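You operate a simulated robot arm through the tools that you are given. There is no shell and no other tool. Be economical: measure what you need, move in short steps, check, and stop when the job is done.

You are at the controls of a simulated two-armed robot. One attempt, no reset.

## Task
On the small table at the end of the bays, fold the striped cloth in half, so that its two long edges meet.

It is judged by the outcome, as a careful person would: the job done as asked, and still so three seconds after it is handed in. It fails if anything else is knocked over, pushed out of place, dropped, spilled or broken. Flat cloth is picked up by pressing the open fingertips on it (5 to 10 N) and closing them slowly along it; thin cloth reads only 2 to 8 mm in the jaws.

## Robot
Two 7-joint arms with two-finger parallel grippers on one trunk, on a base that drives. Base frame: it is fixed to the floor where the robot stands at the start and does not move with it; the origin is under the middle of the robot, x ahead of it, y to its left, z up; the surface under the hand at the start is at about z = 0.75. Readings come in m, rad, newtons and seconds.
The left shoulder is at the start at [0.07, 0.134, 1.026], the right one opposite. With the tool pointing down near the work surface each hand reaches from about 0.2 to 0.66 m from the robot's upright axis, wherever it stands, measured 20 degrees to its own side. Places, roughly: small table at the end of the bays [0.5, -0.1, 0.8]. Payload 1.57 kg a hand.
The TCP of each hand is the grasp point between the finger pads, 0.03 m short of the fingertips. In the tool frame z runs along the fingers and y along their closing line. Largest opening 0.08 m; finger width 0.017, thickness 0.012; the body of the gripper, 0.04 by 0.082 m, starts 0.08 m behind the TCP.
Orientation is told as [roll, pitch, yaw] about the base's x, y, z axes, in that order, counted from this pose: with the fingers straight down and closing along the base's y, the tool's x points along the base's -x, its y along +y and its z along -z.

## Interface
- The arms move only by the tool arm_command. It takes "left_plan", "right_plan" or both (then of equal length, played together; a hand with none holds still); each is a list of rows, each a list of 7 numbers: the turn, a rotation vector about the tool's x, y, z in rad, then the shift along the tool's x, y, z in m, then the opening, from 0 (shut) to 1 (fully open). In form: [[wx, wy, wz, x, y, z, jaw], ...]. A call has 1 to 10 rows; each row shifts and turns the commanded pose from where the row before left it, along the tool's axes as they then stand. Each row takes 0.2 s and may step no farther than 0.05 m and 0.15 rad from the row before; otherwise, or with a gripper value out of range, the whole call is refused. A pose out of reach is approached as far as the arm can. The call stops where the force on the tool passes 40 N (or 10 N more than at its start, if that is more) or the arm is blocked; 0.2 s more then pass. The fingers move at their own pace (about 0.153 m/s each) and stop on an object; they squeeze with about 24 N. The grip force told is the motor's: it shows also when the fingers shut on nothing. Time passes only in rows, and 0.2 s behind the last, so rows that do not move let the fingers close. It gives the time, the measured TCP pose, the force on the tool (base axes), the opening and the grip force at its end, in the units of the frame above (readings bear some noise), with the torque about the TCP (base axes, N m) and any sound that the robot's microphone picked up, and new pictures: "show" is both (left out), scene, wrist or none (wrist: the cameras of the hands that moved).
- Cameras (640 x 400 px; columns grow to the right, rows downward): "scene" is now at [0.1301, -0.0075, 1.241]; the picture's right is [-0.12, -0.99, 0.00], its down [-0.72, 0.08, -0.69] and it looks along [0.68, -0.08, -0.73] (base axes); focal length 260 px, centre (320, 200). "left" rides on the left gripper at [0.072, 0.007, -0.122] in its tool frame; the picture's right is [-0.09, 1.00, 0.00], its down [-0.84, -0.08, -0.54] and it looks along [-0.54, -0.05, 0.84] (tool axes); focal length 238 px, centre (320, 200). "right" rides on the right gripper at [0.072, -0.007, -0.122] in its tool frame; the picture's right is [0.09, 1.00, 0.00], its down [-0.84, 0.08, -0.54] and it looks along [-0.54, 0.05, 0.84] (tool axes); focal length 238 px, centre (320, 200).
- slide_trunk(by): slides the trunk up (or, below 0, down) by that many m; the arms and the scene camera ride with it, the base frame stays. It gives what a move gives, with no picture.
- roll_base(legs): drives the robot by 1 to 6 legs, each [ahead, left, turn to the left] in m, m and rad, along the robot's own axes; the way and the turn of a leg run together, so that a leg with both is an arc; at most 1.5 m and 3.142 rad a leg. The arms and the cameras ride along, it lands a little off, and it stops where it bumps. It gives what a move gives, and a new picture of the scene camera.
- aim_head(pan, tilt): turns the head with the scene camera to pan (to the left, within 1.501 rad either way) and tilt (down, from -0.506 to 1.204), counted from straight ahead of the robot. It gives what a move gives, and a new picture of the scene camera.
- pixel_to_xyz(camera, pixels): there is no depth. For up to 12 entries [column, row, z] of the newest picture of that camera ("zoom" is the newest enlarged one), the place [x, y] in the base frame at which the ray of that pixel passes the height z, good to about 0.002 m. No time passes.
- enlarge(camera, box): a new picture of the part [left, top, right, bottom] of that camera's present view, enlarged. No time passes.
- finish_job(): hands the job in; it is judged then, once.

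Go step by step. Measure first, check grasps and placings, and put right what went wrong. The budget is 80 turns and 260 pictures, counting those below and the enlarged ones. Unless the task says otherwise, let go and move clear before handing in, and close with one line.

The tools are called after "Emit:" as name(argument=value, ...) on one line, values as JSON. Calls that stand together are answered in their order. arm_command: Moves the arms, as the interface text tells. Its arguments: {"type":"object","properties":{"left_plan":{"type":"array","items":{"type":"array","items":{"type":"number"}}},"right_plan":{"type":"array","items":{"type":"array","items":{"type":"number"}}},"show":{"type":"string","enum":["both","scene","wrist","none"]}},"required":[]} The other tools are called the same way: slide_trunk (by) slides the trunk up or down; roll_base (legs) drives the base; aim_head (pan, tilt) turns the head that bears the scene camera; pixel_to_xyz (camera, pixels) gives the place at which the rays of pixels pass given heights; enlarge (camera, box) takes an enlarged picture of a part of a camera's view; finish_job () hands the job in.

At the start:

```text
clock: 0.0
left_ee_pos: [0.5113, 0.1758, 0.9865]
left_tcp_rot: [0.001, -0.001, 0.001]
left_contact_force: [-0.1, 0.5, -0.6]
left_wrist_torque: [-0.01, 0.03, 0.02]
left_gripper_width: 0.0799
left_finger_force: 0.0
right_ee_pos: [0.4618, -0.2298, 0.9971]
right_tcp_rot: [-0.001, 0.0, 0.0]
right_contact_force: [0.7, -0.1, 0.1]
right_wrist_torque: [0.0, 0.03, -0.06]
right_gripper_width: 0.0799
right_finger_force: 0.0
trunk travel left (down, up): [-0.6, 0.34]
robot x, y, heading: [-0.0008, 0.0029, -0.002]
head pan, tilt: [-0.115, 0.813]
```

scene: 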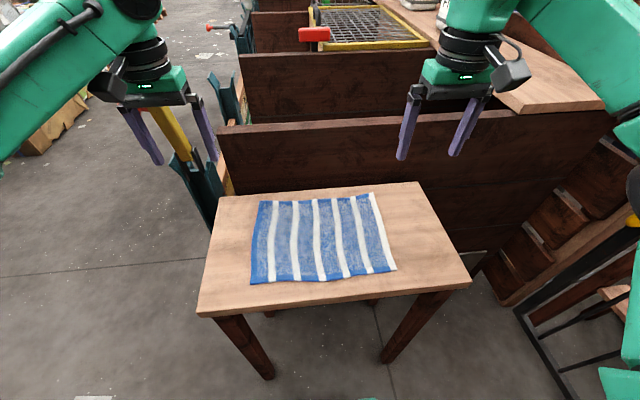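
right: 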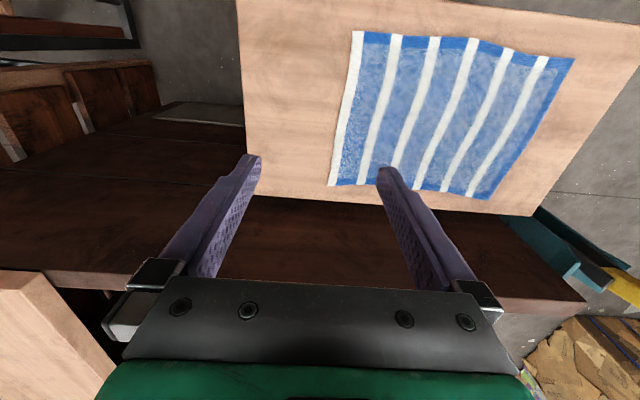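
left: 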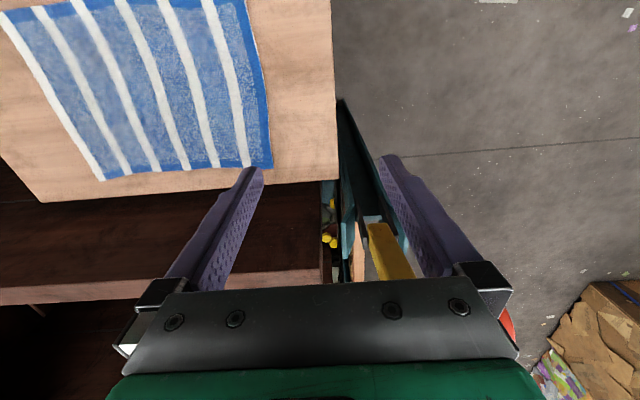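

The scene picture shows the cloth with corners near (260,201), (374,193), (396,270) and (250,284). I'll measure these and the table's edges at z=0.75.

Emit:
pixel_to_xyz(camera="scene", pixels=[[260, 201, 0.75], [374, 193, 0.75], [396, 270, 0.75], [250, 284, 0.75], [217, 197, 0.75], [417, 182, 0.75], [471, 281, 0.75], [197, 314, 0.75]])

Emit:
pixel_to_xyz(camera="right", pixels=[[353, 31, 0.75], [574, 59, 0.75], [487, 199, 0.75], [330, 185, 0.75]])

Emit:
enlarge(camera="scene", box=[190, 170, 480, 350])

```text
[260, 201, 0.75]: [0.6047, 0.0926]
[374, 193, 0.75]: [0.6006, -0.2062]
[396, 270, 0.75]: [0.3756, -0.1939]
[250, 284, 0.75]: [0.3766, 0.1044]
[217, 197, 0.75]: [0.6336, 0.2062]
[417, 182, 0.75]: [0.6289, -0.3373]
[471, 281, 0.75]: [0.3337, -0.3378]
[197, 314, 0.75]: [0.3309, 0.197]
```

```text
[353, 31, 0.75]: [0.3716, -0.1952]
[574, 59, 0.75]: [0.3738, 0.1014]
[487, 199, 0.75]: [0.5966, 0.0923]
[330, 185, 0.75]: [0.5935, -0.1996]
```

```text
2.21 times, centred on (335, 260) of scene
```

zoom: 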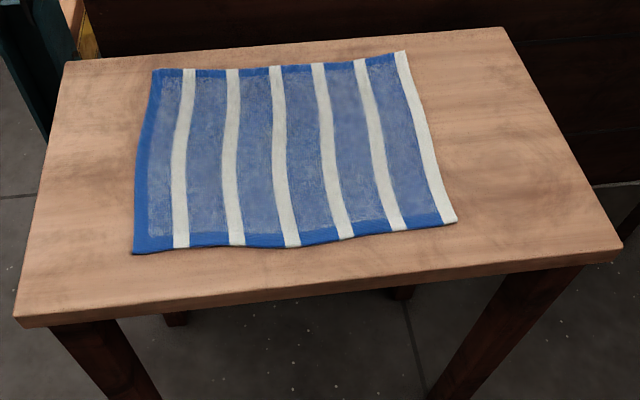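

Both cameras agree: the cloth spans about x 0.373–0.60 and y −0.20–0.10, so the long edges run along y. I plan to fold the far edge towards me. First I'll check the height of the brown panel behind the table, which may be in the way of the hands.

Emit:
pixel_to_xyz(camera="scene", pixels=[[217, 132, 0.65], [217, 132, 0.75], [217, 132, 0.85], [217, 132, 0.95]])

Emit:
pixel_to_xyz(camera="right", pixels=[[587, 302, 0.65], [587, 302, 0.75], [587, 302, 0.85], [587, 302, 0.95], [540, 208, 0.65], [540, 208, 0.75]])

Emit:
pixel_to_xyz(camera="left", pixels=[[322, 283, 0.65], [322, 283, 0.75], [322, 283, 0.85], [322, 283, 0.95]])

```text
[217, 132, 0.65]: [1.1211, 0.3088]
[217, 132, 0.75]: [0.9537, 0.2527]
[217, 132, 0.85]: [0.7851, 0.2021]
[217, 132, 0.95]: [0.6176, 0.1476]
```

```text
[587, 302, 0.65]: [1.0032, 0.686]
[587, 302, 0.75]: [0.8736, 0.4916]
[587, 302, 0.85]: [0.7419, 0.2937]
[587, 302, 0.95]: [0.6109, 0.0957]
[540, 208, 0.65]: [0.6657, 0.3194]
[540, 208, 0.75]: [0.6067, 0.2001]
```

```text
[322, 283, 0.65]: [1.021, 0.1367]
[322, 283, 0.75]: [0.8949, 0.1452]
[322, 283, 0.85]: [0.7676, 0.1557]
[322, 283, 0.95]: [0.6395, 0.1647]
```

The panel top works out near x≈0.71, z≈0.89, which leaves enough clearance. I'll bring both hands above the far edge, near its corners, with the jaws partly closed.

Emit:
arm_command(left_plan=[[0, 0, 0, -0.015, -0.0222, 0.031, 0.4], [0, 0, 0, -0.015, -0.0222, 0.031, 0.4], [0, 0, 0, -0.015, -0.0222, 0.031, 0.4], [0, 0, 0, -0.015, -0.0222, 0.031, 0.4], [0, 0, 0, -0.015, -0.0222, 0.031, 0.4], [0, 0, 0, 0, 0, 0, 0.4]], right_plan=[[0, 0, 0, -0.0248, 0.012, 0.0334, 0.4], [0, 0, 0, -0.0248, 0.012, 0.0334, 0.4], [0, 0, 0, -0.0248, 0.012, 0.0334, 0.4], [0, 0, 0, -0.0248, 0.012, 0.0334, 0.4], [0, 0, 0, -0.0248, 0.012, 0.0334, 0.4], [0, 0, 0, 0, 0, 0, 0.4]])

```text
clock: 1.4
left_ee_pos: [0.5851, 0.0643, 0.8306]
left_tcp_rot: [0.0, 0.001, 0.001]
left_contact_force: [-0.6, 0.4, 0.3]
left_wrist_torque: [0.0, -0.01, -0.01]
left_gripper_width: 0.0316
left_finger_force: 0.0
right_ee_pos: [0.5854, -0.1686, 0.8309]
right_tcp_rot: [-0.001, -0.001, 0.001]
right_contact_force: [0.2, 0.0, -0.4]
right_wrist_torque: [-0.02, 0.01, -0.02]
right_gripper_width: 0.0321
right_finger_force: 0.0
trunk travel left (down, up): [-0.6, 0.34]
robot x, y, heading: [0.0021, 0.0015, -0.003]
head pan, tilt: [-0.115, 0.813]
```

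scene: 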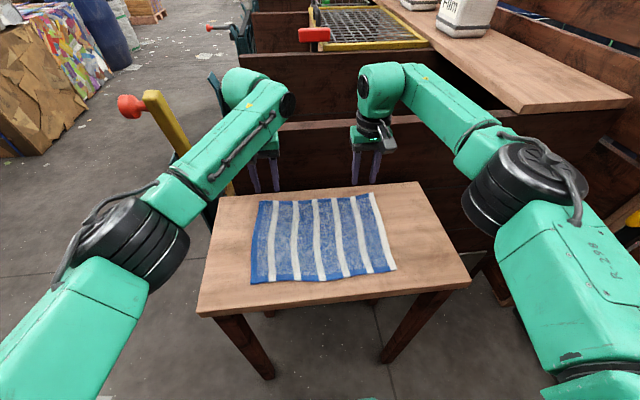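
right: 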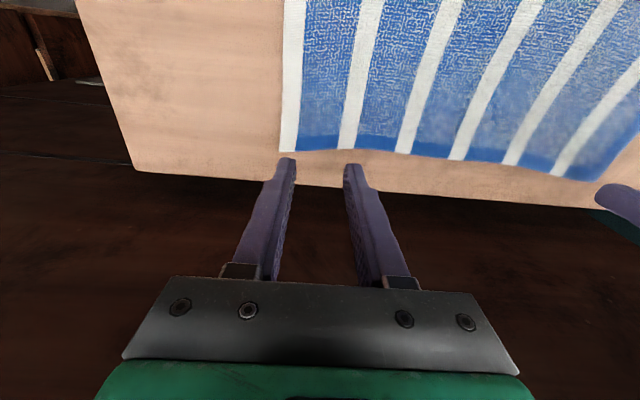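
left: 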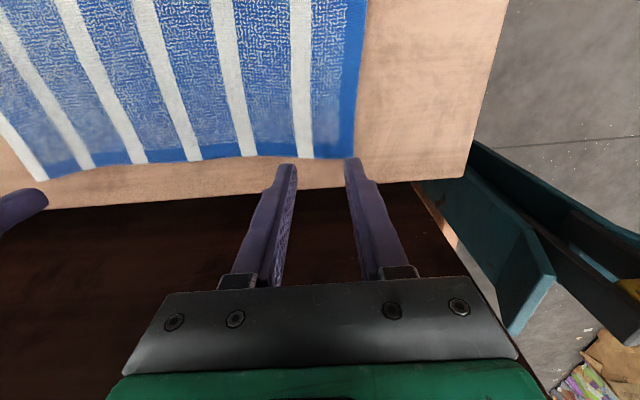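

The hands hover over the far edge. In the right view the corner is at (281,152) with the edge near (345,148), and in the left view the corner is at (355,158). I'll measure these up close at several heights.

Emit:
pixel_to_xyz(camera="right", pixels=[[282, 151, 0.75], [282, 151, 0.76], [340, 148, 0.76], [410, 154, 0.76], [553, 176, 0.76], [608, 180, 0.76]])

Emit:
pixel_to_xyz(camera="left", pixels=[[356, 158, 0.75], [356, 158, 0.76], [300, 158, 0.76], [245, 157, 0.76], [140, 163, 0.76], [44, 180, 0.76]])

Emit:
pixel_to_xyz(camera="scene", pixels=[[260, 201, 0.76], [374, 193, 0.76], [396, 271, 0.76], [250, 284, 0.76], [320, 198, 0.76], [320, 280, 0.76]])

```text
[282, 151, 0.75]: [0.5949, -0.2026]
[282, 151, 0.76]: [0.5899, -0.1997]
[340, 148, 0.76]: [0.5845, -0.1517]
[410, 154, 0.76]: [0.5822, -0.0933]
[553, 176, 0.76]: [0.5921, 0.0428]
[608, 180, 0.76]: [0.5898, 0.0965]
```

```text
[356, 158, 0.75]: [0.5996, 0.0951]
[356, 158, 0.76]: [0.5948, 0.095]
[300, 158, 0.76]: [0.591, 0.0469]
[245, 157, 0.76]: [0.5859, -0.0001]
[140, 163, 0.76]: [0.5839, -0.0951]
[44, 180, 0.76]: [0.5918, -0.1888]
```

```text
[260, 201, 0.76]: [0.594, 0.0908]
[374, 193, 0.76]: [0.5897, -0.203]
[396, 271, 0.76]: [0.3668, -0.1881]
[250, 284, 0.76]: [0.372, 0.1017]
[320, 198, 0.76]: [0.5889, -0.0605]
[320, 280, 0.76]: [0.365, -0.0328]
```

The edge lies at about x=0.592 under the left hand and 0.587 under the right, with the surface near z≈0.757. I'll shift the hands slightly and come down to just above the cloth.

Emit:
arm_command(left_plan=[[0, 0, 0, 0.002, 0, 0.02, 0.4], [0, 0, 0, 0, 0, 0.014, 0.4], [0, 0, 0, 0, 0, 0.006, 0.4], [0, 0, 0, 0, 0, 0, 0.4]], right_plan=[[0, 0, 0, 0.007, 0, 0.02, 0.4], [0, 0, 0, 0, 0, 0.014, 0.4], [0, 0, 0, 0, 0, 0.006, 0.4], [0, 0, 0, 0, 0, 0, 0.4]], show="wrist")

```text
clock: 2.4
left_ee_pos: [0.5821, 0.0648, 0.7904]
left_tcp_rot: [0.001, -0.001, -0.001]
left_contact_force: [-0.6, 0.3, 0.2]
left_wrist_torque: [-0.01, 0.01, 0.0]
left_gripper_width: 0.0321
left_finger_force: 0.0
right_ee_pos: [0.5802, -0.1702, 0.7903]
right_tcp_rot: [0.001, 0.0, -0.001]
right_contact_force: [0.3, -0.3, 0.9]
right_wrist_torque: [0.03, -0.01, -0.02]
right_gripper_width: 0.032
right_finger_force: 0.1
trunk travel left (down, up): [-0.6, 0.34]
robot x, y, heading: [-0.0011, 0.0005, 0.001]
head pan, tilt: [-0.115, 0.813]
```

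right: 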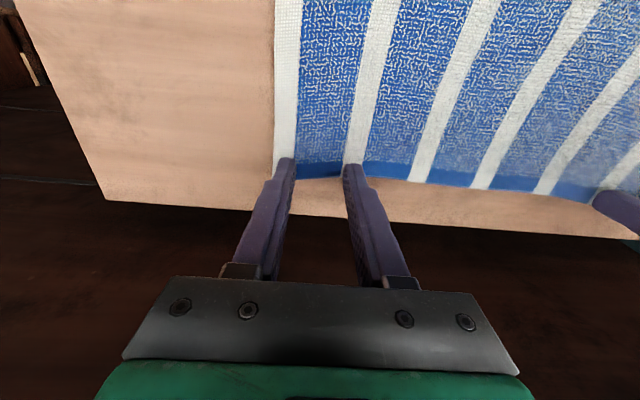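
left: 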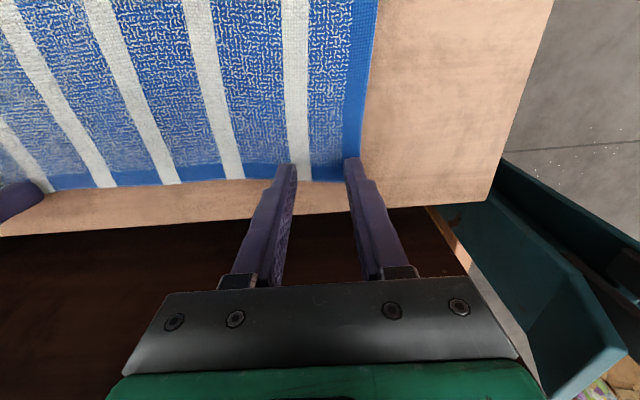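

The fingertips line up with the hem, with the outer finger close to the side edge. I'll nudge 4 mm inward and press down in small steps to read the force.

Emit:
arm_command(left_plan=[[0, 0, 0, 0, -0.004, 0, 0.4], [0, 0, 0, 0, 0, 0.002, 0.4], [0, 0, 0, 0, 0, 0.002, 0.4], [0, 0, 0, 0, 0, 0, 0.4]], right_plan=[[0, 0, 0, 0, 0.004, 0, 0.4], [0, 0, 0, 0, 0, 0.002, 0.4], [0, 0, 0, 0, 0, 0.002, 0.4], [0, 0, 0, 0, 0, 0, 0.4]], show="none")

```text
clock: 3.4
left_ee_pos: [0.5823, 0.0602, 0.7863]
left_tcp_rot: [-0.001, 0.002, -0.002]
left_contact_force: [0.0, 0.3, 1.9]
left_wrist_torque: [-0.01, 0.02, 0.0]
left_gripper_width: 0.032
left_finger_force: 0.1
right_ee_pos: [0.5793, -0.1647, 0.7855]
right_tcp_rot: [0.001, 0.0, -0.001]
right_contact_force: [-0.7, -0.1, 0.0]
right_wrist_torque: [0.02, 0.01, 0.02]
right_gripper_width: 0.0318
right_finger_force: 0.2
trunk travel left (down, up): [-0.6, 0.34]
robot x, y, heading: [-0.0003, 0.0, -0.004]
head pan, tilt: [-0.115, 0.813]
```

The left hand is just touching (1.9 N) and the right isn't yet. I'll press a little more.

Emit:
arm_command(left_plan=[[0, 0, 0, 0, 0, 0.001, 0.4], [0, 0, 0, 0, 0, 0.001, 0.4], [0, 0, 0, 0, 0, 0, 0.4]], right_plan=[[0, 0, 0, 0, 0, 0.001, 0.4], [0, 0, 0, 0, 0, 0.001, 0.4], [0, 0, 0, 0, 0, 0, 0.4]], show="none")

```text
clock: 4.2
left_ee_pos: [0.5822, 0.0595, 0.7842]
left_tcp_rot: [-0.001, 0.0, -0.001]
left_contact_force: [0.6, 0.8, 0.3]
left_wrist_torque: [0.01, 0.01, 0.01]
left_gripper_width: 0.032
left_finger_force: 0.0
right_ee_pos: [0.5792, -0.1656, 0.7845]
right_tcp_rot: [0.001, -0.001, -0.001]
right_contact_force: [1.4, -1.3, 1.6]
right_wrist_torque: [-0.02, 0.01, 0.01]
right_gripper_width: 0.0321
right_finger_force: 0.0
trunk travel left (down, up): [-0.6, 0.34]
robot x, y, heading: [-0.0008, 0.0001, -0.0]
head pan, tilt: [-0.115, 0.813]
```

There is no clear contact yet at z=0.784, since the readings are within the noise. I'll keep going down in small steps.

Emit:
arm_command(left_plan=[[0, 0, 0, 0, 0, 0.001, 0.4], [0, 0, 0, 0, 0, 0.001, 0.4], [0, 0, 0, 0, 0, 0, 0.4]], right_plan=[[0, 0, 0, 0, 0, 0.001, 0.4], [0, 0, 0, 0, 0, 0.001, 0.4], [0, 0, 0, 0, 0, 0, 0.4]], show="none")

```text
clock: 5.0
left_ee_pos: [0.5813, 0.0601, 0.784]
left_tcp_rot: [-0.001, -0.001, 0.001]
left_contact_force: [1.1, -0.2, 4.6]
left_wrist_torque: [-0.03, -0.03, -0.01]
left_gripper_width: 0.032
left_finger_force: 0.0
right_ee_pos: [0.5787, -0.1651, 0.7832]
right_tcp_rot: [0.0, -0.002, -0.001]
right_contact_force: [1.7, -0.7, 5.6]
right_wrist_torque: [-0.04, -0.06, 0.04]
right_gripper_width: 0.0316
right_finger_force: 0.0
trunk travel left (down, up): [-0.6, 0.34]
robot x, y, heading: [0.0004, 0.0015, -0.001]
head pan, tilt: [-0.115, 0.813]
```

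Both hands now press at about 5 N, with the tips at z≈0.754. I'll add 1 mm and then close slowly.

Emit:
arm_command(left_plan=[[0, 0, 0, 0, 0, 0.001, 0.4], [0, 0, 0, 0, 0, 0, 0.36], [0, 0, 0, 0, 0, 0, 0.31], [0, 0, 0, 0, 0, 0, 0.26], [0, 0, 0, 0, 0, 0, 0.21], [0, 0, 0, 0, 0, 0, 0.16], [0, 0, 0, 0, 0, 0, 0.11], [0, 0, 0, 0, 0, 0, 0.06], [0, 0, 0, 0, 0, 0, 0], [0, 0, 0, 0, 0, 0, 0]], right_plan=[[0, 0, 0, 0, 0, 0.001, 0.4], [0, 0, 0, 0, 0, 0, 0.36], [0, 0, 0, 0, 0, 0, 0.31], [0, 0, 0, 0, 0, 0, 0.26], [0, 0, 0, 0, 0, 0, 0.21], [0, 0, 0, 0, 0, 0, 0.16], [0, 0, 0, 0, 0, 0, 0.11], [0, 0, 0, 0, 0, 0, 0.06], [0, 0, 0, 0, 0, 0, 0], [0, 0, 0, 0, 0, 0, 0]])

```text
clock: 7.2
left_ee_pos: [0.5824, 0.0602, 0.7832]
left_tcp_rot: [-0.002, -0.001, -0.003]
left_contact_force: [-0.7, -9.2, 6.0]
left_wrist_torque: [-0.28, -0.01, 0.0]
left_gripper_width: 0.0037
left_finger_force: 23.2
right_ee_pos: [0.5778, -0.1641, 0.7833]
right_tcp_rot: [0.002, -0.001, 0.0]
right_contact_force: [0.3, 7.2, 7.7]
right_wrist_torque: [0.27, 0.0, -0.03]
right_gripper_width: 0.004
right_finger_force: 24.1
trunk travel left (down, up): [-0.6, 0.34]
robot x, y, heading: [-0.0029, -0.0007, -0.002]
head pan, tilt: [-0.115, 0.813]
```

scene: 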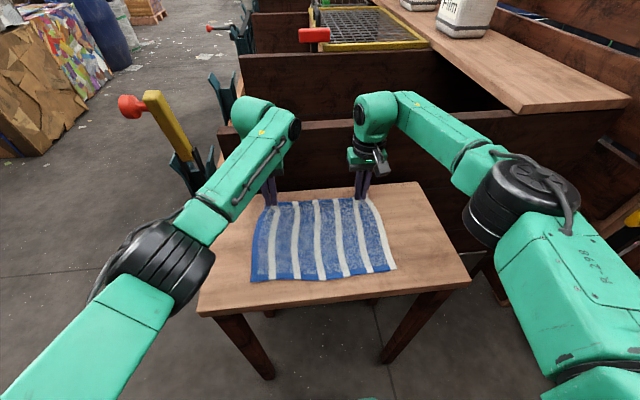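
right: 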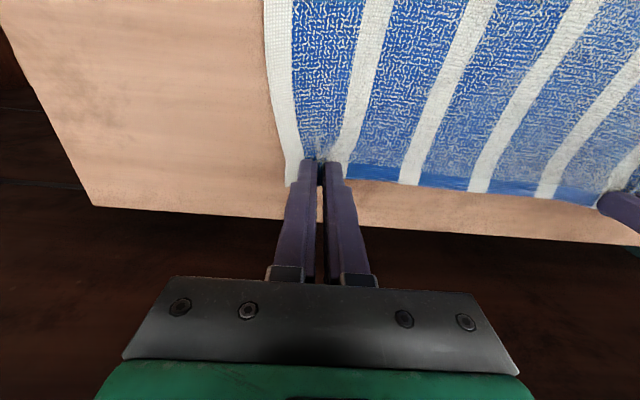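
left: 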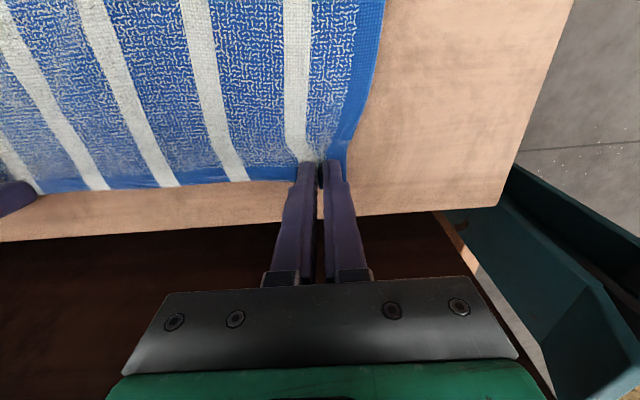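

Both jaws read about 4 mm, so the cloth is gripped, with some tension between the hands (about 8 N along y). I'll lift with a small inward and nearward shift and check.

Emit:
arm_command(left_plan=[[0, 0, 0, 0, -0.002, -0.006, 0], [0, 0, 0, 0.003, -0.003, -0.012, 0], [0, 0, 0, 0.006, -0.002, -0.016, 0], [0, 0, 0, 0, 0, 0, 0]], right_plan=[[0, 0, 0, 0, 0.002, -0.006, 0], [0, 0, 0, 0.003, 0.003, -0.012, 0], [0, 0, 0, 0.006, 0.002, -0.016, 0], [0, 0, 0, 0, 0, 0, 0]])

```text
clock: 8.2
left_ee_pos: [0.5741, 0.0532, 0.8152]
left_tcp_rot: [0.0, 0.002, 0.0]
left_contact_force: [0.1, -0.7, -0.2]
left_wrist_torque: [0.03, -0.02, 0.05]
left_gripper_width: 0.0035
left_finger_force: 23.7
right_ee_pos: [0.57, -0.1595, 0.8156]
right_tcp_rot: [0.0, 0.002, -0.001]
right_contact_force: [0.4, 0.1, 0.3]
right_wrist_torque: [0.03, -0.05, 0.04]
right_gripper_width: 0.0039
right_finger_force: 24.1
trunk travel left (down, up): [-0.6, 0.34]
robot x, y, heading: [-0.0021, 0.0019, 0.003]
head pan, tilt: [-0.115, 0.813]
```

scene: 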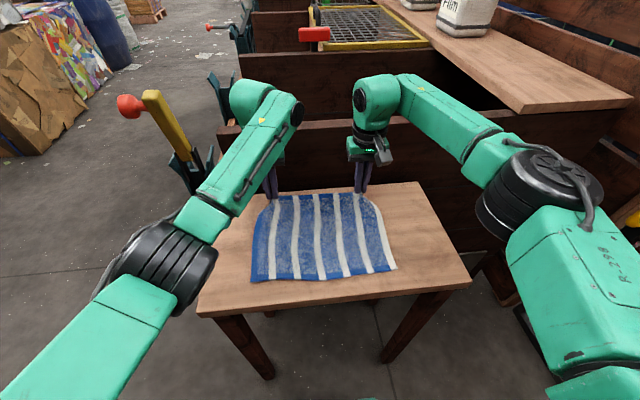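
right: 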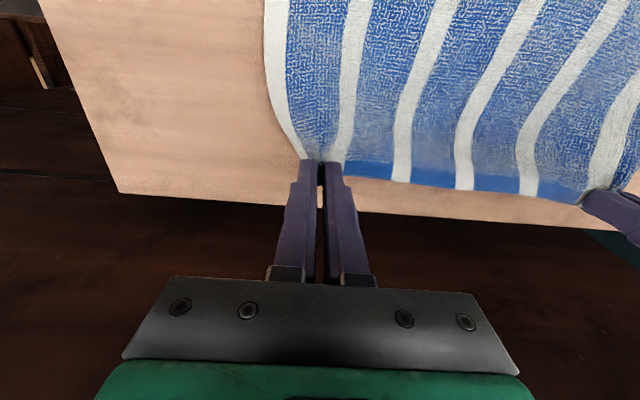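
left: 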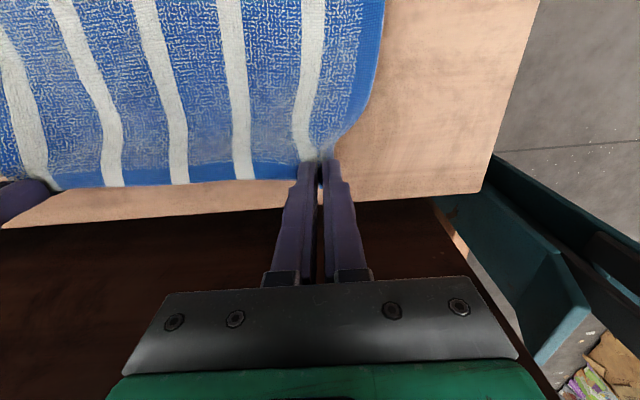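

The lift is clean on both sides. I'll carry the edge along an arc towards the near edge, fingers still vertical.

Emit:
arm_command(left_plan=[[0, 0, 0, 0.014, 0, -0.025, 0], [0, 0, 0, 0.02, 0, -0.023, 0], [0, 0, 0, 0.025, 0, -0.014, 0], [0, 0, 0, 0.03, 0, -0.005, 0], [0, 0, 0, 0.03, 0, 0.002, 0], [0, 0, 0, 0.025, 0, 0.008, 0], [0, 0, 0, 0.02, 0, 0.012, 0], [0, 0, 0, 0, 0, 0, 0]], right_plan=[[0, 0, 0, 0.01, 0, -0.025, 0], [0, 0, 0, 0.02, 0, -0.023, 0], [0, 0, 0, 0.025, 0, -0.014, 0], [0, 0, 0, 0.03, 0, -0.005, 0], [0, 0, 0, 0.03, 0, 0.002, 0], [0, 0, 0, 0.025, 0, 0.008, 0], [0, 0, 0, 0.02, 0, 0.012, 0], [0, 0, 0, 0, 0, 0, 0]])

```text
clock: 10.0
left_ee_pos: [0.4104, 0.0545, 0.8617]
left_tcp_rot: [0.001, 0.002, 0.001]
left_contact_force: [-0.2, 0.1, 0.2]
left_wrist_torque: [-0.01, 0.03, 0.01]
left_gripper_width: 0.0038
left_finger_force: 24.1
right_ee_pos: [0.4102, -0.1586, 0.8584]
right_tcp_rot: [-0.001, 0.0, -0.001]
right_contact_force: [0.5, -0.9, -0.3]
right_wrist_torque: [0.0, -0.02, 0.03]
right_gripper_width: 0.0037
right_finger_force: 23.9
trunk travel left (down, up): [-0.6, 0.34]
robot x, y, heading: [0.002, 0.0023, 0.001]
head pan, tilt: [-0.115, 0.813]
```

scene: 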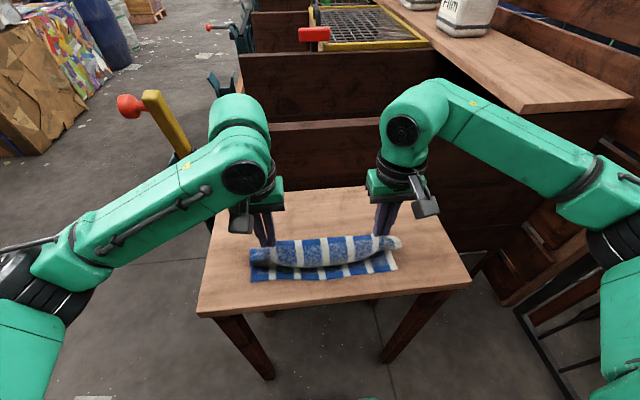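
right: 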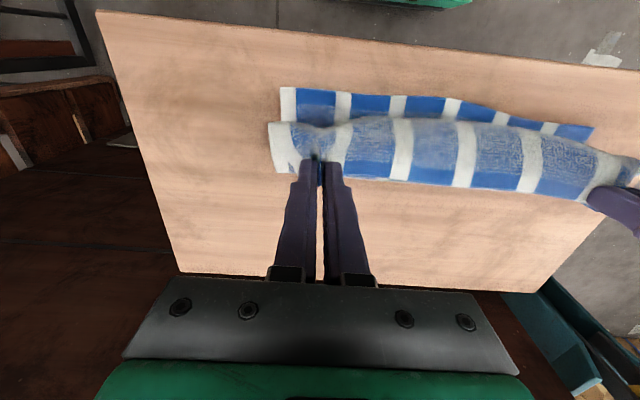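
left: 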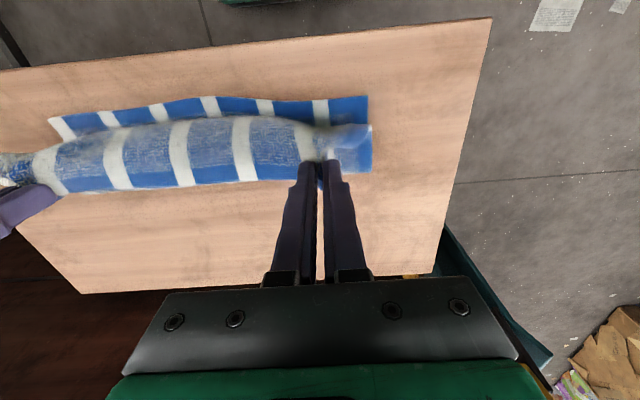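

The flap is arched over the near half, which still looks in place. The gripped edge still points forward, so I'll tilt the fingers about their tips (tips pointing ahead) so that the flap lies down the right way round.

Emit:
arm_command(left_plan=[[0, -0.15, 0, 0.0045, 0, 0, 0], [0, -0.15, 0, 0.0045, 0, 0, 0], [0, -0.15, 0, 0.0045, 0, 0, 0], [0, -0.15, 0, 0.0045, 0, 0, 0], [0, -0.15, 0, 0.0045, 0, 0, 0], [0, 0, 0, 0, 0, 0, 0]], right_plan=[[0, -0.15, 0, 0.0045, 0, 0, 0], [0, -0.15, 0, 0.0045, 0, 0, 0], [0, -0.15, 0, 0.0045, 0, 0, 0], [0, -0.15, 0, 0.0045, 0, 0, 0], [0, -0.15, 0, 0.0045, 0, 0, 0], [0, 0, 0, 0, 0, 0, 0]])

```text
clock: 11.4
left_ee_pos: [0.3954, 0.0632, 0.8447]
left_tcp_rot: [-0.003, -0.747, -0.001]
left_contact_force: [0.1, 0.4, -0.1]
left_wrist_torque: [0.0, 0.01, 0.02]
left_gripper_width: 0.0036
left_finger_force: 24.4
left hand out of reach, approached as far as the arm can: row 5
right_ee_pos: [0.3902, -0.1411, 0.8557]
right_tcp_rot: [0.026, -0.716, 0.026]
right_contact_force: [0.7, 0.0, -0.6]
right_wrist_torque: [-0.02, 0.04, -0.02]
right_gripper_width: 0.0039
right_finger_force: 24.0
right hand out of reach, approached as far as the arm can: row 5
trunk travel left (down, up): [-0.6, 0.34]
robot x, y, heading: [-0.0002, 0.0033, 0.001]
head pan, tilt: [-0.115, 0.813]
```

scene: 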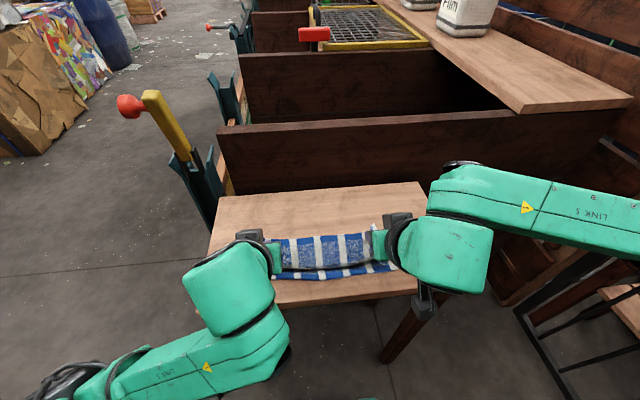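
right: 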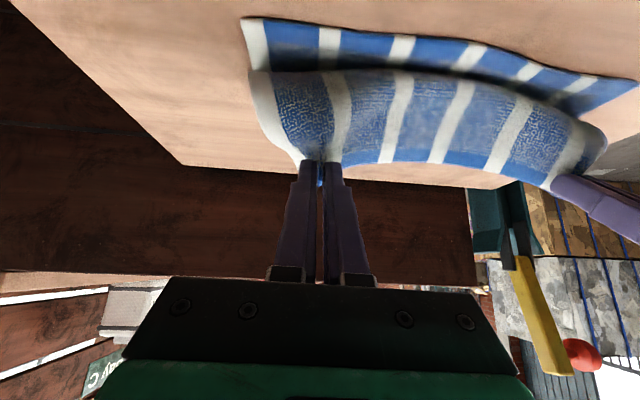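
left: 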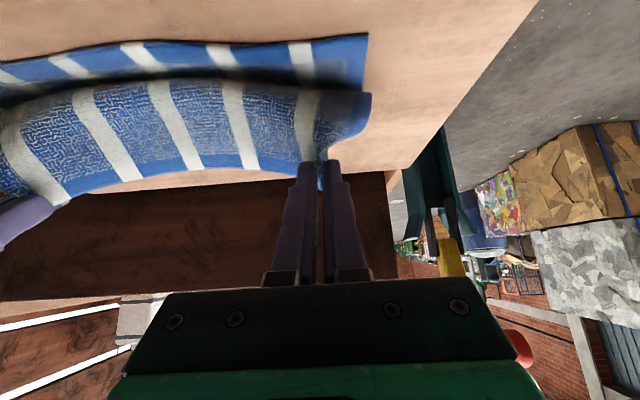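

The arms are too folded to tilt further (about 43° reached, with y drifting slightly). The base can ride back to make room, so I'll move the hands 4 cm forward in the air and then roll the base back 4 cm, keeping the hands roughly over the same place.

Emit:
arm_command(left_plan=[[0, 0, 0, -0.0147, 0, 0.0136, 0], [0, 0, 0, -0.0147, 0, 0.0136, 0], [0, 0, 0, 0, 0, 0, 0]], right_plan=[[0, 0, 0, -0.0147, 0, 0.0136, 0], [0, 0, 0, -0.0147, 0, 0.0136, 0], [0, 0, 0, 0, 0, 0, 0]], show="none")

Emit:
roll_base(legs=[[-0.04, 0, 0]])

```text
clock: 12.2
left_ee_pos: [0.4346, 0.0628, 0.8443]
left_tcp_rot: [-0.002, -0.749, 0.001]
left_contact_force: [-1.0, -6.7, -0.7]
left_wrist_torque: [-0.15, 0.0, -0.08]
left_gripper_width: 0.0036
left_finger_force: 23.6
right_ee_pos: [0.4289, -0.1581, 0.8534]
right_tcp_rot: [0.001, -0.75, 0.0]
right_contact_force: [0.2, 5.1, -0.2]
right_wrist_torque: [0.13, 0.01, 0.1]
right_gripper_width: 0.0036
right_finger_force: 23.9
trunk travel left (down, up): [-0.6, 0.34]
robot x, y, heading: [0.0013, 0.002, -0.0]
head pan, tilt: [-0.115, 0.813]
```

```text
clock: 13.1
left_ee_pos: [0.3941, 0.0638, 0.845]
left_tcp_rot: [0.0, -0.747, 0.0]
left_contact_force: [-0.2, -6.0, 0.0]
left_wrist_torque: [-0.17, 0.0, -0.16]
left_gripper_width: 0.0037
left_finger_force: 23.7
right_ee_pos: [0.3896, -0.1593, 0.8548]
right_tcp_rot: [0.0, -0.75, 0.001]
right_contact_force: [-0.3, 6.5, -0.3]
right_wrist_torque: [0.1, 0.01, 0.14]
right_gripper_width: 0.0037
right_finger_force: 23.7
trunk travel left (down, up): [-0.6, 0.34]
robot x, y, heading: [-0.0409, 0.0005, -0.001]
head pan, tilt: [-0.115, 0.813]
```

scene: 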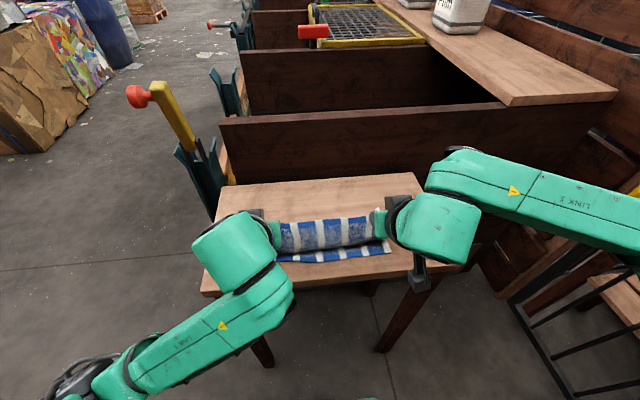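

That worked, and the hands held orientation. The cloth is taut at about 6 N because the left hand sits 9 mm too far out. I'll correct that and do another forward-and-back cycle of 5 cm.

Emit:
arm_command(left_plan=[[0, 0, 0, -0.0184, -0.006, 0.017, 0], [0, 0, 0, -0.0218, -0.005, 0.0133, 0], [0, 0, 0, 0, 0, 0, 0]], right_plan=[[0, 0, 0, -0.0184, 0.001, 0.017, 0], [0, 0, 0, -0.0184, 0.001, 0.017, 0], [0, 0, 0, 0, 0, 0, 0]], show="none")

Emit:
roll_base(legs=[[-0.05, 0, 0]])

```text
clock: 13.9
left_ee_pos: [0.4453, 0.0529, 0.8506]
left_tcp_rot: [-0.001, -0.748, 0.0]
left_contact_force: [0.5, 0.0, 0.4]
left_wrist_torque: [-0.01, 0.01, 0.04]
left_gripper_width: 0.0038
left_finger_force: 24.9
right_ee_pos: [0.4394, -0.1572, 0.8538]
right_tcp_rot: [-0.001, -0.75, 0.0]
right_contact_force: [-0.2, 0.5, 0.9]
right_wrist_torque: [0.0, 0.02, 0.01]
right_gripper_width: 0.0037
right_finger_force: 24.3
trunk travel left (down, up): [-0.6, 0.34]
robot x, y, heading: [-0.0405, -0.0005, -0.003]
head pan, tilt: [-0.115, 0.813]
```

```text
clock: 14.8
left_ee_pos: [0.394, 0.0517, 0.8515]
left_tcp_rot: [0.0, -0.747, -0.001]
left_contact_force: [0.6, -0.4, -0.7]
left_wrist_torque: [0.02, 0.0, 0.03]
left_gripper_width: 0.0036
left_finger_force: 24.5
right_ee_pos: [0.3897, -0.157, 0.8547]
right_tcp_rot: [0.0, -0.75, 0.0]
right_contact_force: [0.1, 0.4, 0.1]
right_wrist_torque: [-0.04, 0.02, 0.0]
right_gripper_width: 0.0039
right_finger_force: 23.5
trunk travel left (down, up): [-0.6, 0.34]
robot x, y, heading: [-0.0899, -0.0017, -0.003]
head pan, tilt: [-0.115, 0.813]
```

scene: 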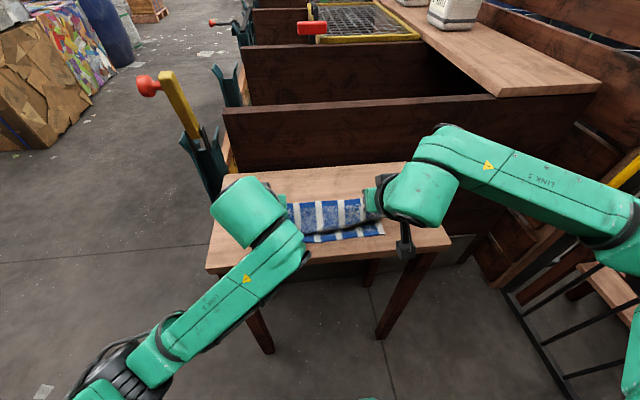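

The tension is gone and the base is 9 cm back. I'll tilt the fingers about their tips another 0.36 rad.

Emit:
arm_command(left_plan=[[0, -0.12, 0, 0.0036, 0, 0, 0], [0, -0.12, 0, 0.0036, 0, 0, 0], [0, -0.12, 0, 0.0036, 0, 0, 0], [0, 0, 0, 0, 0, 0, 0]], right_plan=[[0, -0.12, 0, 0.0036, 0, 0, 0], [0, -0.12, 0, 0.0036, 0, 0, 0], [0, -0.12, 0, 0.0036, 0, 0, 0], [0, 0, 0, 0, 0, 0, 0]])

```text
clock: 15.8
left_ee_pos: [0.3873, 0.0531, 0.8432]
left_tcp_rot: [0.001, -1.11, -0.001]
left_contact_force: [0.2, -0.3, 0.1]
left_wrist_torque: [0.01, 0.03, -0.04]
left_gripper_width: 0.0034
left_finger_force: 23.7
right_ee_pos: [0.3831, -0.1572, 0.8451]
right_tcp_rot: [0.002, -1.11, -0.004]
right_contact_force: [-0.2, -0.2, -0.6]
right_wrist_torque: [-0.06, 0.03, -0.01]
right_gripper_width: 0.0037
right_finger_force: 24.1
trunk travel left (down, up): [-0.6, 0.34]
robot x, y, heading: [-0.0891, 0.0024, 0.002]
head pan, tilt: [-0.115, 0.813]
```

scene: 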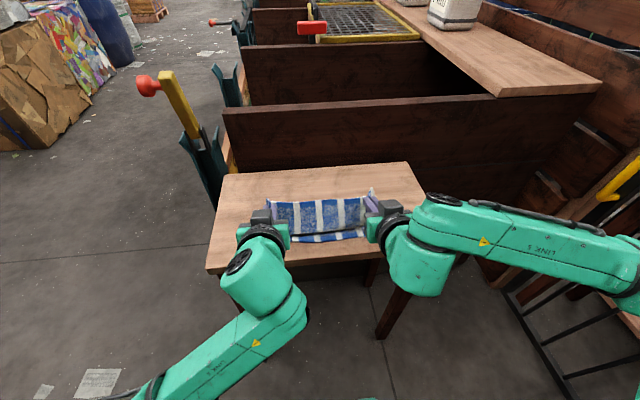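
right: 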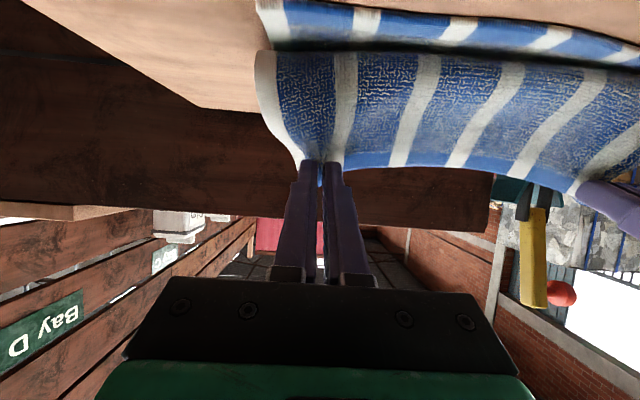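
left: 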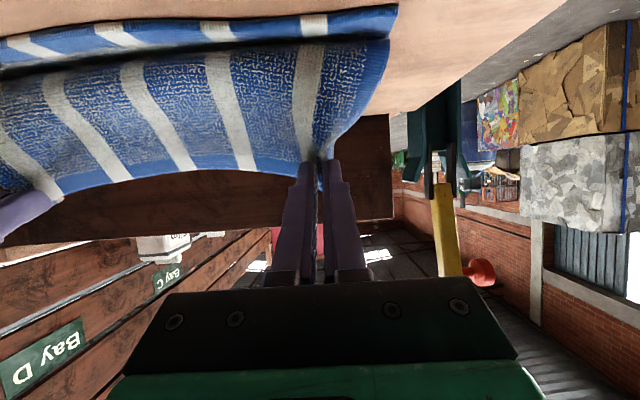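

The flap now hangs from the tips with its edge up, which is what I want. I'll tilt a bit more while lowering towards the near edge.

Emit:
arm_command(left_plan=[[0, -0.12, 0, 0.0216, 0, -0.0022, 0], [0, -0.12, 0, 0.0216, 0, -0.0022, 0], [0, 0, 0, 0, 0, 0, 0]], right_plan=[[0, -0.12, 0, 0.0206, 0, -0.0005, 0], [0, -0.12, 0, 0.0206, 0, -0.0005, 0], [0, 0, 0, 0, 0, 0, 0]])

```text
clock: 16.6
left_ee_pos: [0.3679, 0.0524, 0.8041]
left_tcp_rot: [0.001, -1.35, 0.0]
left_contact_force: [0.0, 0.1, -0.9]
left_wrist_torque: [-0.04, 0.02, -0.02]
left_gripper_width: 0.0034
left_finger_force: 23.5
right_ee_pos: [0.3841, -0.1568, 0.8452]
right_tcp_rot: [0.001, -1.111, -0.001]
right_contact_force: [0.2, -0.4, 0.8]
right_wrist_torque: [-0.04, 0.01, 0.0]
right_gripper_width: 0.0037
right_finger_force: 23.7
right hand out of reach, approached as far as the arm can: row 1, 2
trunk travel left (down, up): [-0.6, 0.34]
robot x, y, heading: [-0.0879, 0.0014, -0.003]
head pan, tilt: [-0.115, 0.813]
```

scene: 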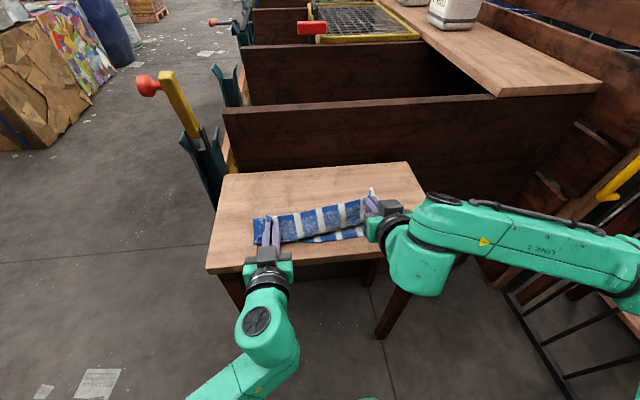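
right: 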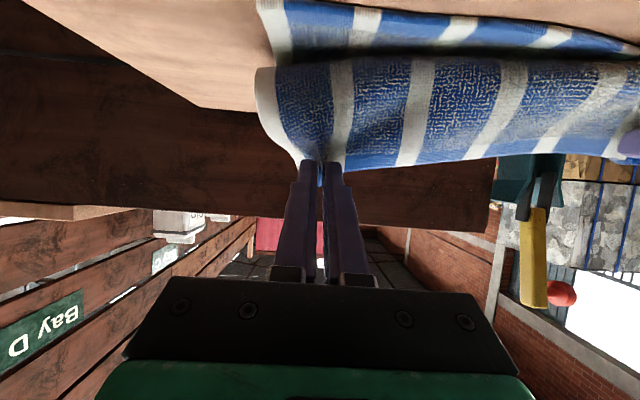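
left: 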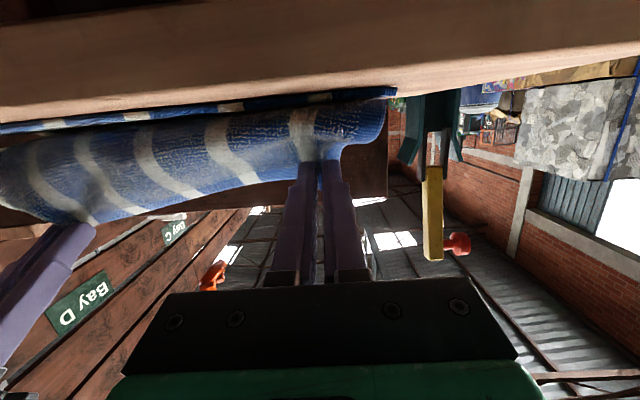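

The left hand reached the pose, but the right stayed put at its limit. I'll lower the right at its present tilt to match the left.

Emit:
arm_command(right_plan=[[0, 0, 0, 0.018, 0, -0.0005, 0], [0, 0, 0, 0.018, 0, -0.0005, 0], [0, 0, 0, 0, 0, 0, 0]])

```text
clock: 17.4
left_ee_pos: [0.367, 0.053, 0.8043]
left_tcp_rot: [-0.002, -1.349, 0.002]
left_contact_force: [0.2, 0.0, -0.3]
left_wrist_torque: [0.01, 0.02, -0.01]
left_gripper_width: 0.0035
left_finger_force: 23.7
right_ee_pos: [0.3769, -0.1504, 0.8346]
right_tcp_rot: [0.025, -1.107, -0.011]
right_contact_force: [-0.4, 0.6, -0.5]
right_wrist_torque: [-0.05, -0.03, -0.03]
right_gripper_width: 0.004
right_finger_force: 23.9
right hand out of reach, approached as far as the arm can: row 1, 2
trunk travel left (down, up): [-0.6, 0.34]
robot x, y, heading: [-0.0889, -0.0015, -0.001]
head pan, tilt: [-0.115, 0.813]
```

scene: 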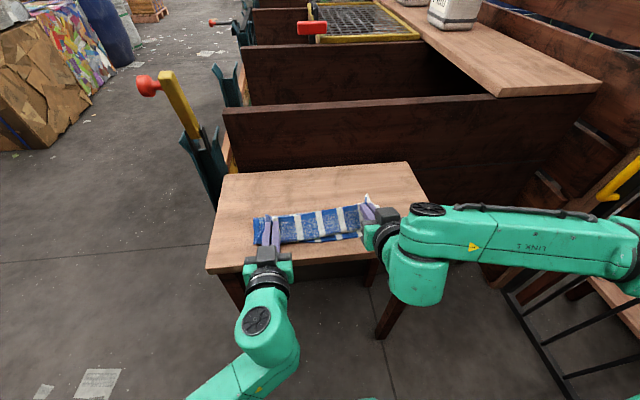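
right: 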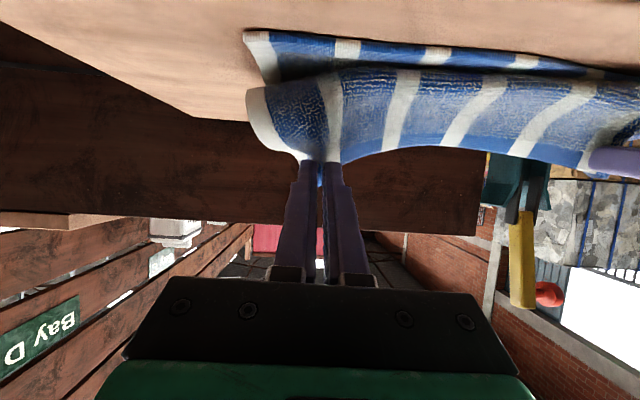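

The right arm is at a limit in this stance. I'll repeat the forward-and-base-back trick by 5 cm to give it more extension.

Emit:
arm_command(left_plan=[[0, 0, 0, -0.0104, 0, 0.0233, 0], [0, 0, 0, -0.0104, 0, 0.0233, 0], [0, 0, 0, 0, 0, 0, 0]], right_plan=[[0, 0, 0, -0.0111, -0.003, 0.0224, 0], [0, 0, 0, -0.0111, -0.003, 0.0224, 0], [0, 0, 0, 0, 0, 0, 0]], show="none")

Emit:
roll_base(legs=[[-0.055, 0, 0]])

Emit:
arm_command(right_plan=[[0, 0, 0, 0.012, 0, 0, 0], [0, 0, 0, 0.012, 0, 0, 0], [0, 0, 0, 0, 0, 0, 0]])

```text
clock: 18.2
left_ee_pos: [0.4163, 0.0522, 0.8156]
left_tcp_rot: [-0.001, -1.349, 0.002]
left_contact_force: [0.4, -0.7, 1.3]
left_wrist_torque: [-0.04, 0.02, -0.01]
left_gripper_width: 0.0033
left_finger_force: 23.6
right_ee_pos: [0.4263, -0.1558, 0.8349]
right_tcp_rot: [-0.002, -1.111, 0.001]
right_contact_force: [-0.3, -0.5, 0.2]
right_wrist_torque: [-0.01, 0.0, -0.01]
right_gripper_width: 0.0038
right_finger_force: 23.8
trunk travel left (down, up): [-0.6, 0.34]
robot x, y, heading: [-0.093, -0.0012, -0.002]
head pan, tilt: [-0.115, 0.813]
```

```text
clock: 19.1
left_ee_pos: [0.3611, 0.052, 0.8156]
left_tcp_rot: [0.0, -1.352, 0.0]
left_contact_force: [0.2, 0.2, -0.1]
left_wrist_torque: [-0.03, 0.03, 0.01]
left_gripper_width: 0.0036
left_finger_force: 24.2
right_ee_pos: [0.3712, -0.1561, 0.8339]
right_tcp_rot: [-0.001, -1.11, 0.001]
right_contact_force: [-0.3, -0.4, 0.3]
right_wrist_torque: [-0.01, 0.0, 0.02]
right_gripper_width: 0.0039
right_finger_force: 23.7
trunk travel left (down, up): [-0.6, 0.34]
robot x, y, heading: [-0.1455, -0.0025, -0.004]
head pan, tilt: [-0.115, 0.813]
```

scene: 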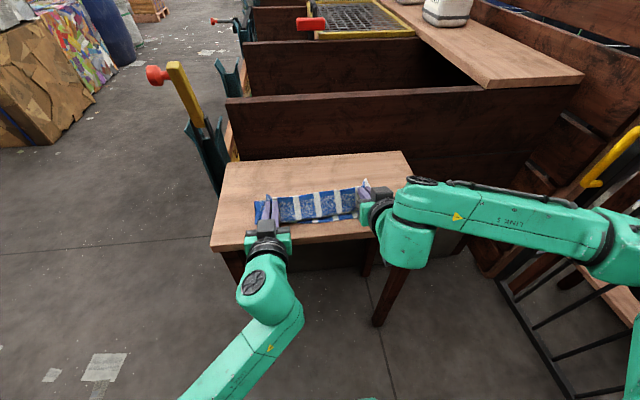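

```text
clock: 19.9
left_ee_pos: [0.3631, 0.052, 0.8137]
left_tcp_rot: [0.004, -1.35, -0.001]
left_contact_force: [0.2, -0.6, 0.7]
left_wrist_torque: [0.03, 0.04, 0.03]
left_gripper_width: 0.0035
left_finger_force: 23.8
right_ee_pos: [0.3609, -0.1484, 0.8172]
right_tcp_rot: [0.028, -1.106, -0.015]
right_contact_force: [0.0, -0.9, -0.5]
right_wrist_torque: [-0.04, 0.0, 0.03]
right_gripper_width: 0.0036
right_finger_force: 24.0
right hand out of reach, approached as far as the arm can: row 2
trunk travel left (down, up): [-0.6, 0.34]
robot x, y, heading: [-0.1455, 0.0001, 0.004]
head pan, tilt: [-0.115, 0.813]
```

scene: 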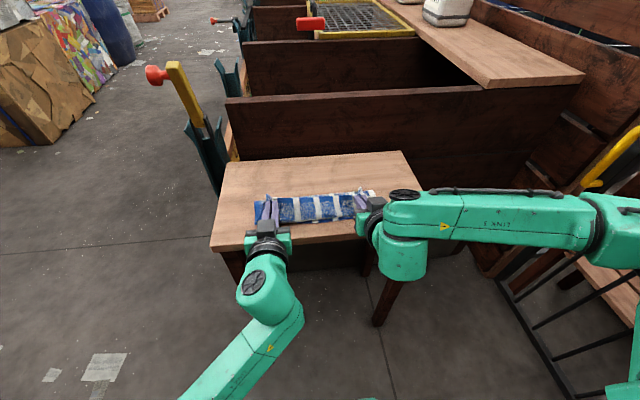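
right: 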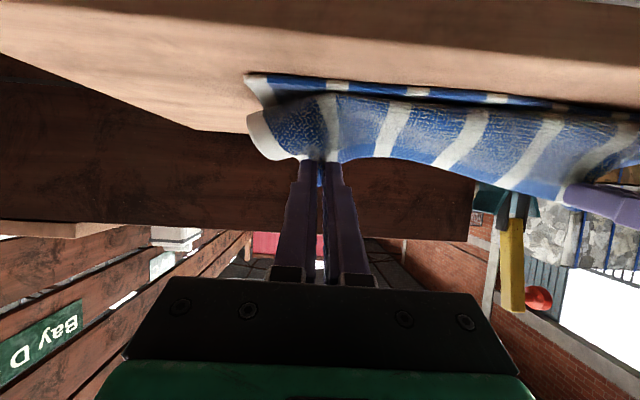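

Both tips are now about 5 cm above the table at x≈0.39, at similar heights. Sliding the trunk down 3.4 cm will lower both together and avoid the arm limit.

Emit:
slide_trunk(by=-0.034)

Emit:
arm_command(left_plan=[[0, 0, 0, 0, 0, 0, 0]], right_plan=[[0, 0, 0, 0, 0, 0, 0]])

```text
clock: 20.7
left_ee_pos: [0.3625, 0.0532, 0.7819]
left_tcp_rot: [-0.002, -1.352, 0.002]
left_contact_force: [0.3, -0.1, 0.8]
left_wrist_torque: [-0.01, -0.04, -0.03]
left_gripper_width: 0.0034
left_finger_force: 24.1
right_ee_pos: [0.3617, -0.1473, 0.7847]
right_tcp_rot: [0.029, -1.11, -0.011]
right_contact_force: [0.8, 0.3, 2.5]
right_wrist_torque: [-0.03, -0.03, -0.01]
right_gripper_width: 0.0036
right_finger_force: 23.6
trunk travel left (down, up): [-0.566, 0.374]
robot x, y, heading: [-0.1442, -0.0008, -0.001]
head pan, tilt: [-0.115, 0.813]
```

```text
clock: 21.1
left_ee_pos: [0.362, 0.053, 0.7825]
left_tcp_rot: [-0.004, -1.35, 0.004]
left_contact_force: [-0.1, -0.8, -0.4]
left_wrist_torque: [-0.02, 0.03, 0.0]
left_gripper_width: 0.0034
left_finger_force: 24.1
right_ee_pos: [0.3619, -0.1481, 0.7844]
right_tcp_rot: [0.029, -1.107, -0.013]
right_contact_force: [0.1, 0.4, 2.3]
right_wrist_torque: [-0.01, -0.07, 0.01]
right_gripper_width: 0.0037
right_finger_force: 23.9
trunk travel left (down, up): [-0.566, 0.374]
robot x, y, heading: [-0.145, 0.0017, -0.001]
head pan, tilt: [-0.115, 0.813]
```

scene: 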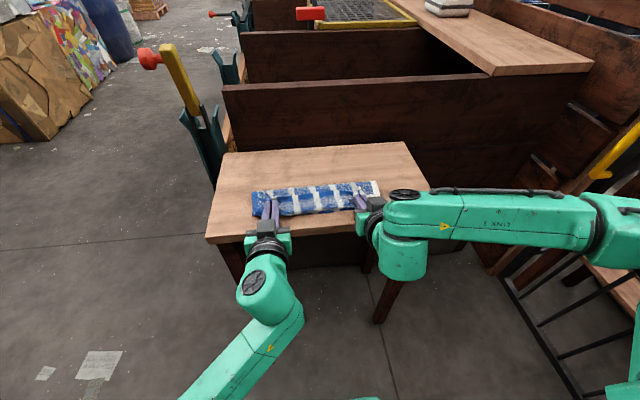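
right: 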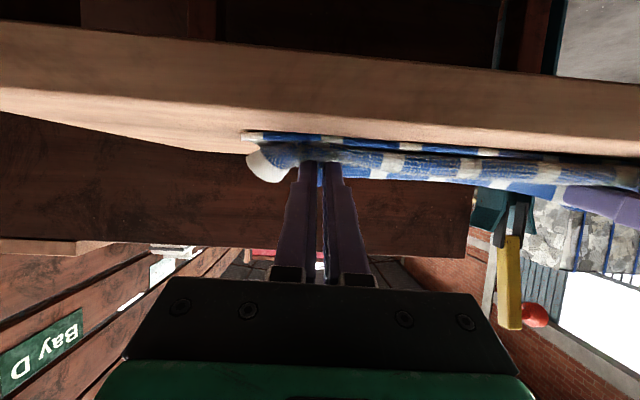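
left: 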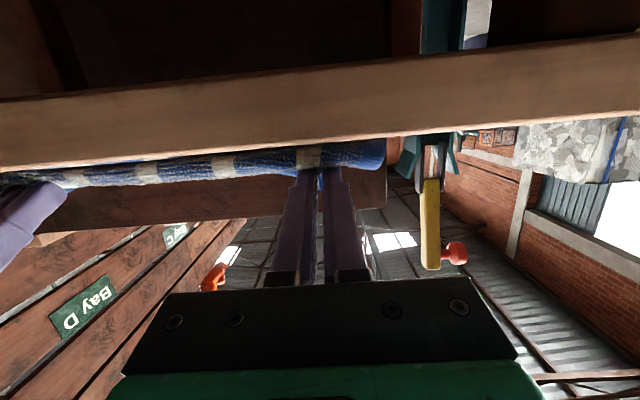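

The flap is down near the near edge. I'll enlarge the scene view to see how the edges line up.

Emit:
enlarge(camera="scene", box=[200, 140, 440, 290])

```text
2.67 times, centred on (320, 215) of scene
```

zoom: 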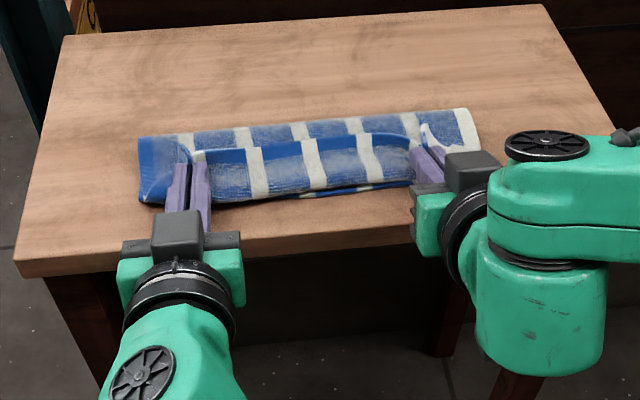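

The gripped hem stands up and leans back, at zoom (250,150) to (400,138), and the flap bulges, so it needs to move further towards me. I'll measure the fold line, the near edge and the corners.

Emit:
pixel_to_xyz(camera="zoom", pixels=[[140, 138, 0.76], [300, 122, 0.765], [468, 110, 0.76], [140, 200, 0.757], [300, 197, 0.757], [380, 188, 0.757], [477, 150, 0.76], [250, 150, 0.785], [16, 275, 0.755], [440, 232, 0.755]])

```text
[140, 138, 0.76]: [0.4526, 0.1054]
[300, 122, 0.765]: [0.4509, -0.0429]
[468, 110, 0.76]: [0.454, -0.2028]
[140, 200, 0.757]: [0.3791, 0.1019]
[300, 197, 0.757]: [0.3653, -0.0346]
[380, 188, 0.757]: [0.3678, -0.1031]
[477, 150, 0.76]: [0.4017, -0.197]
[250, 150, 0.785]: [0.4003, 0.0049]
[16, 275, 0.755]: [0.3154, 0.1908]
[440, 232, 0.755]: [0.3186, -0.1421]
```

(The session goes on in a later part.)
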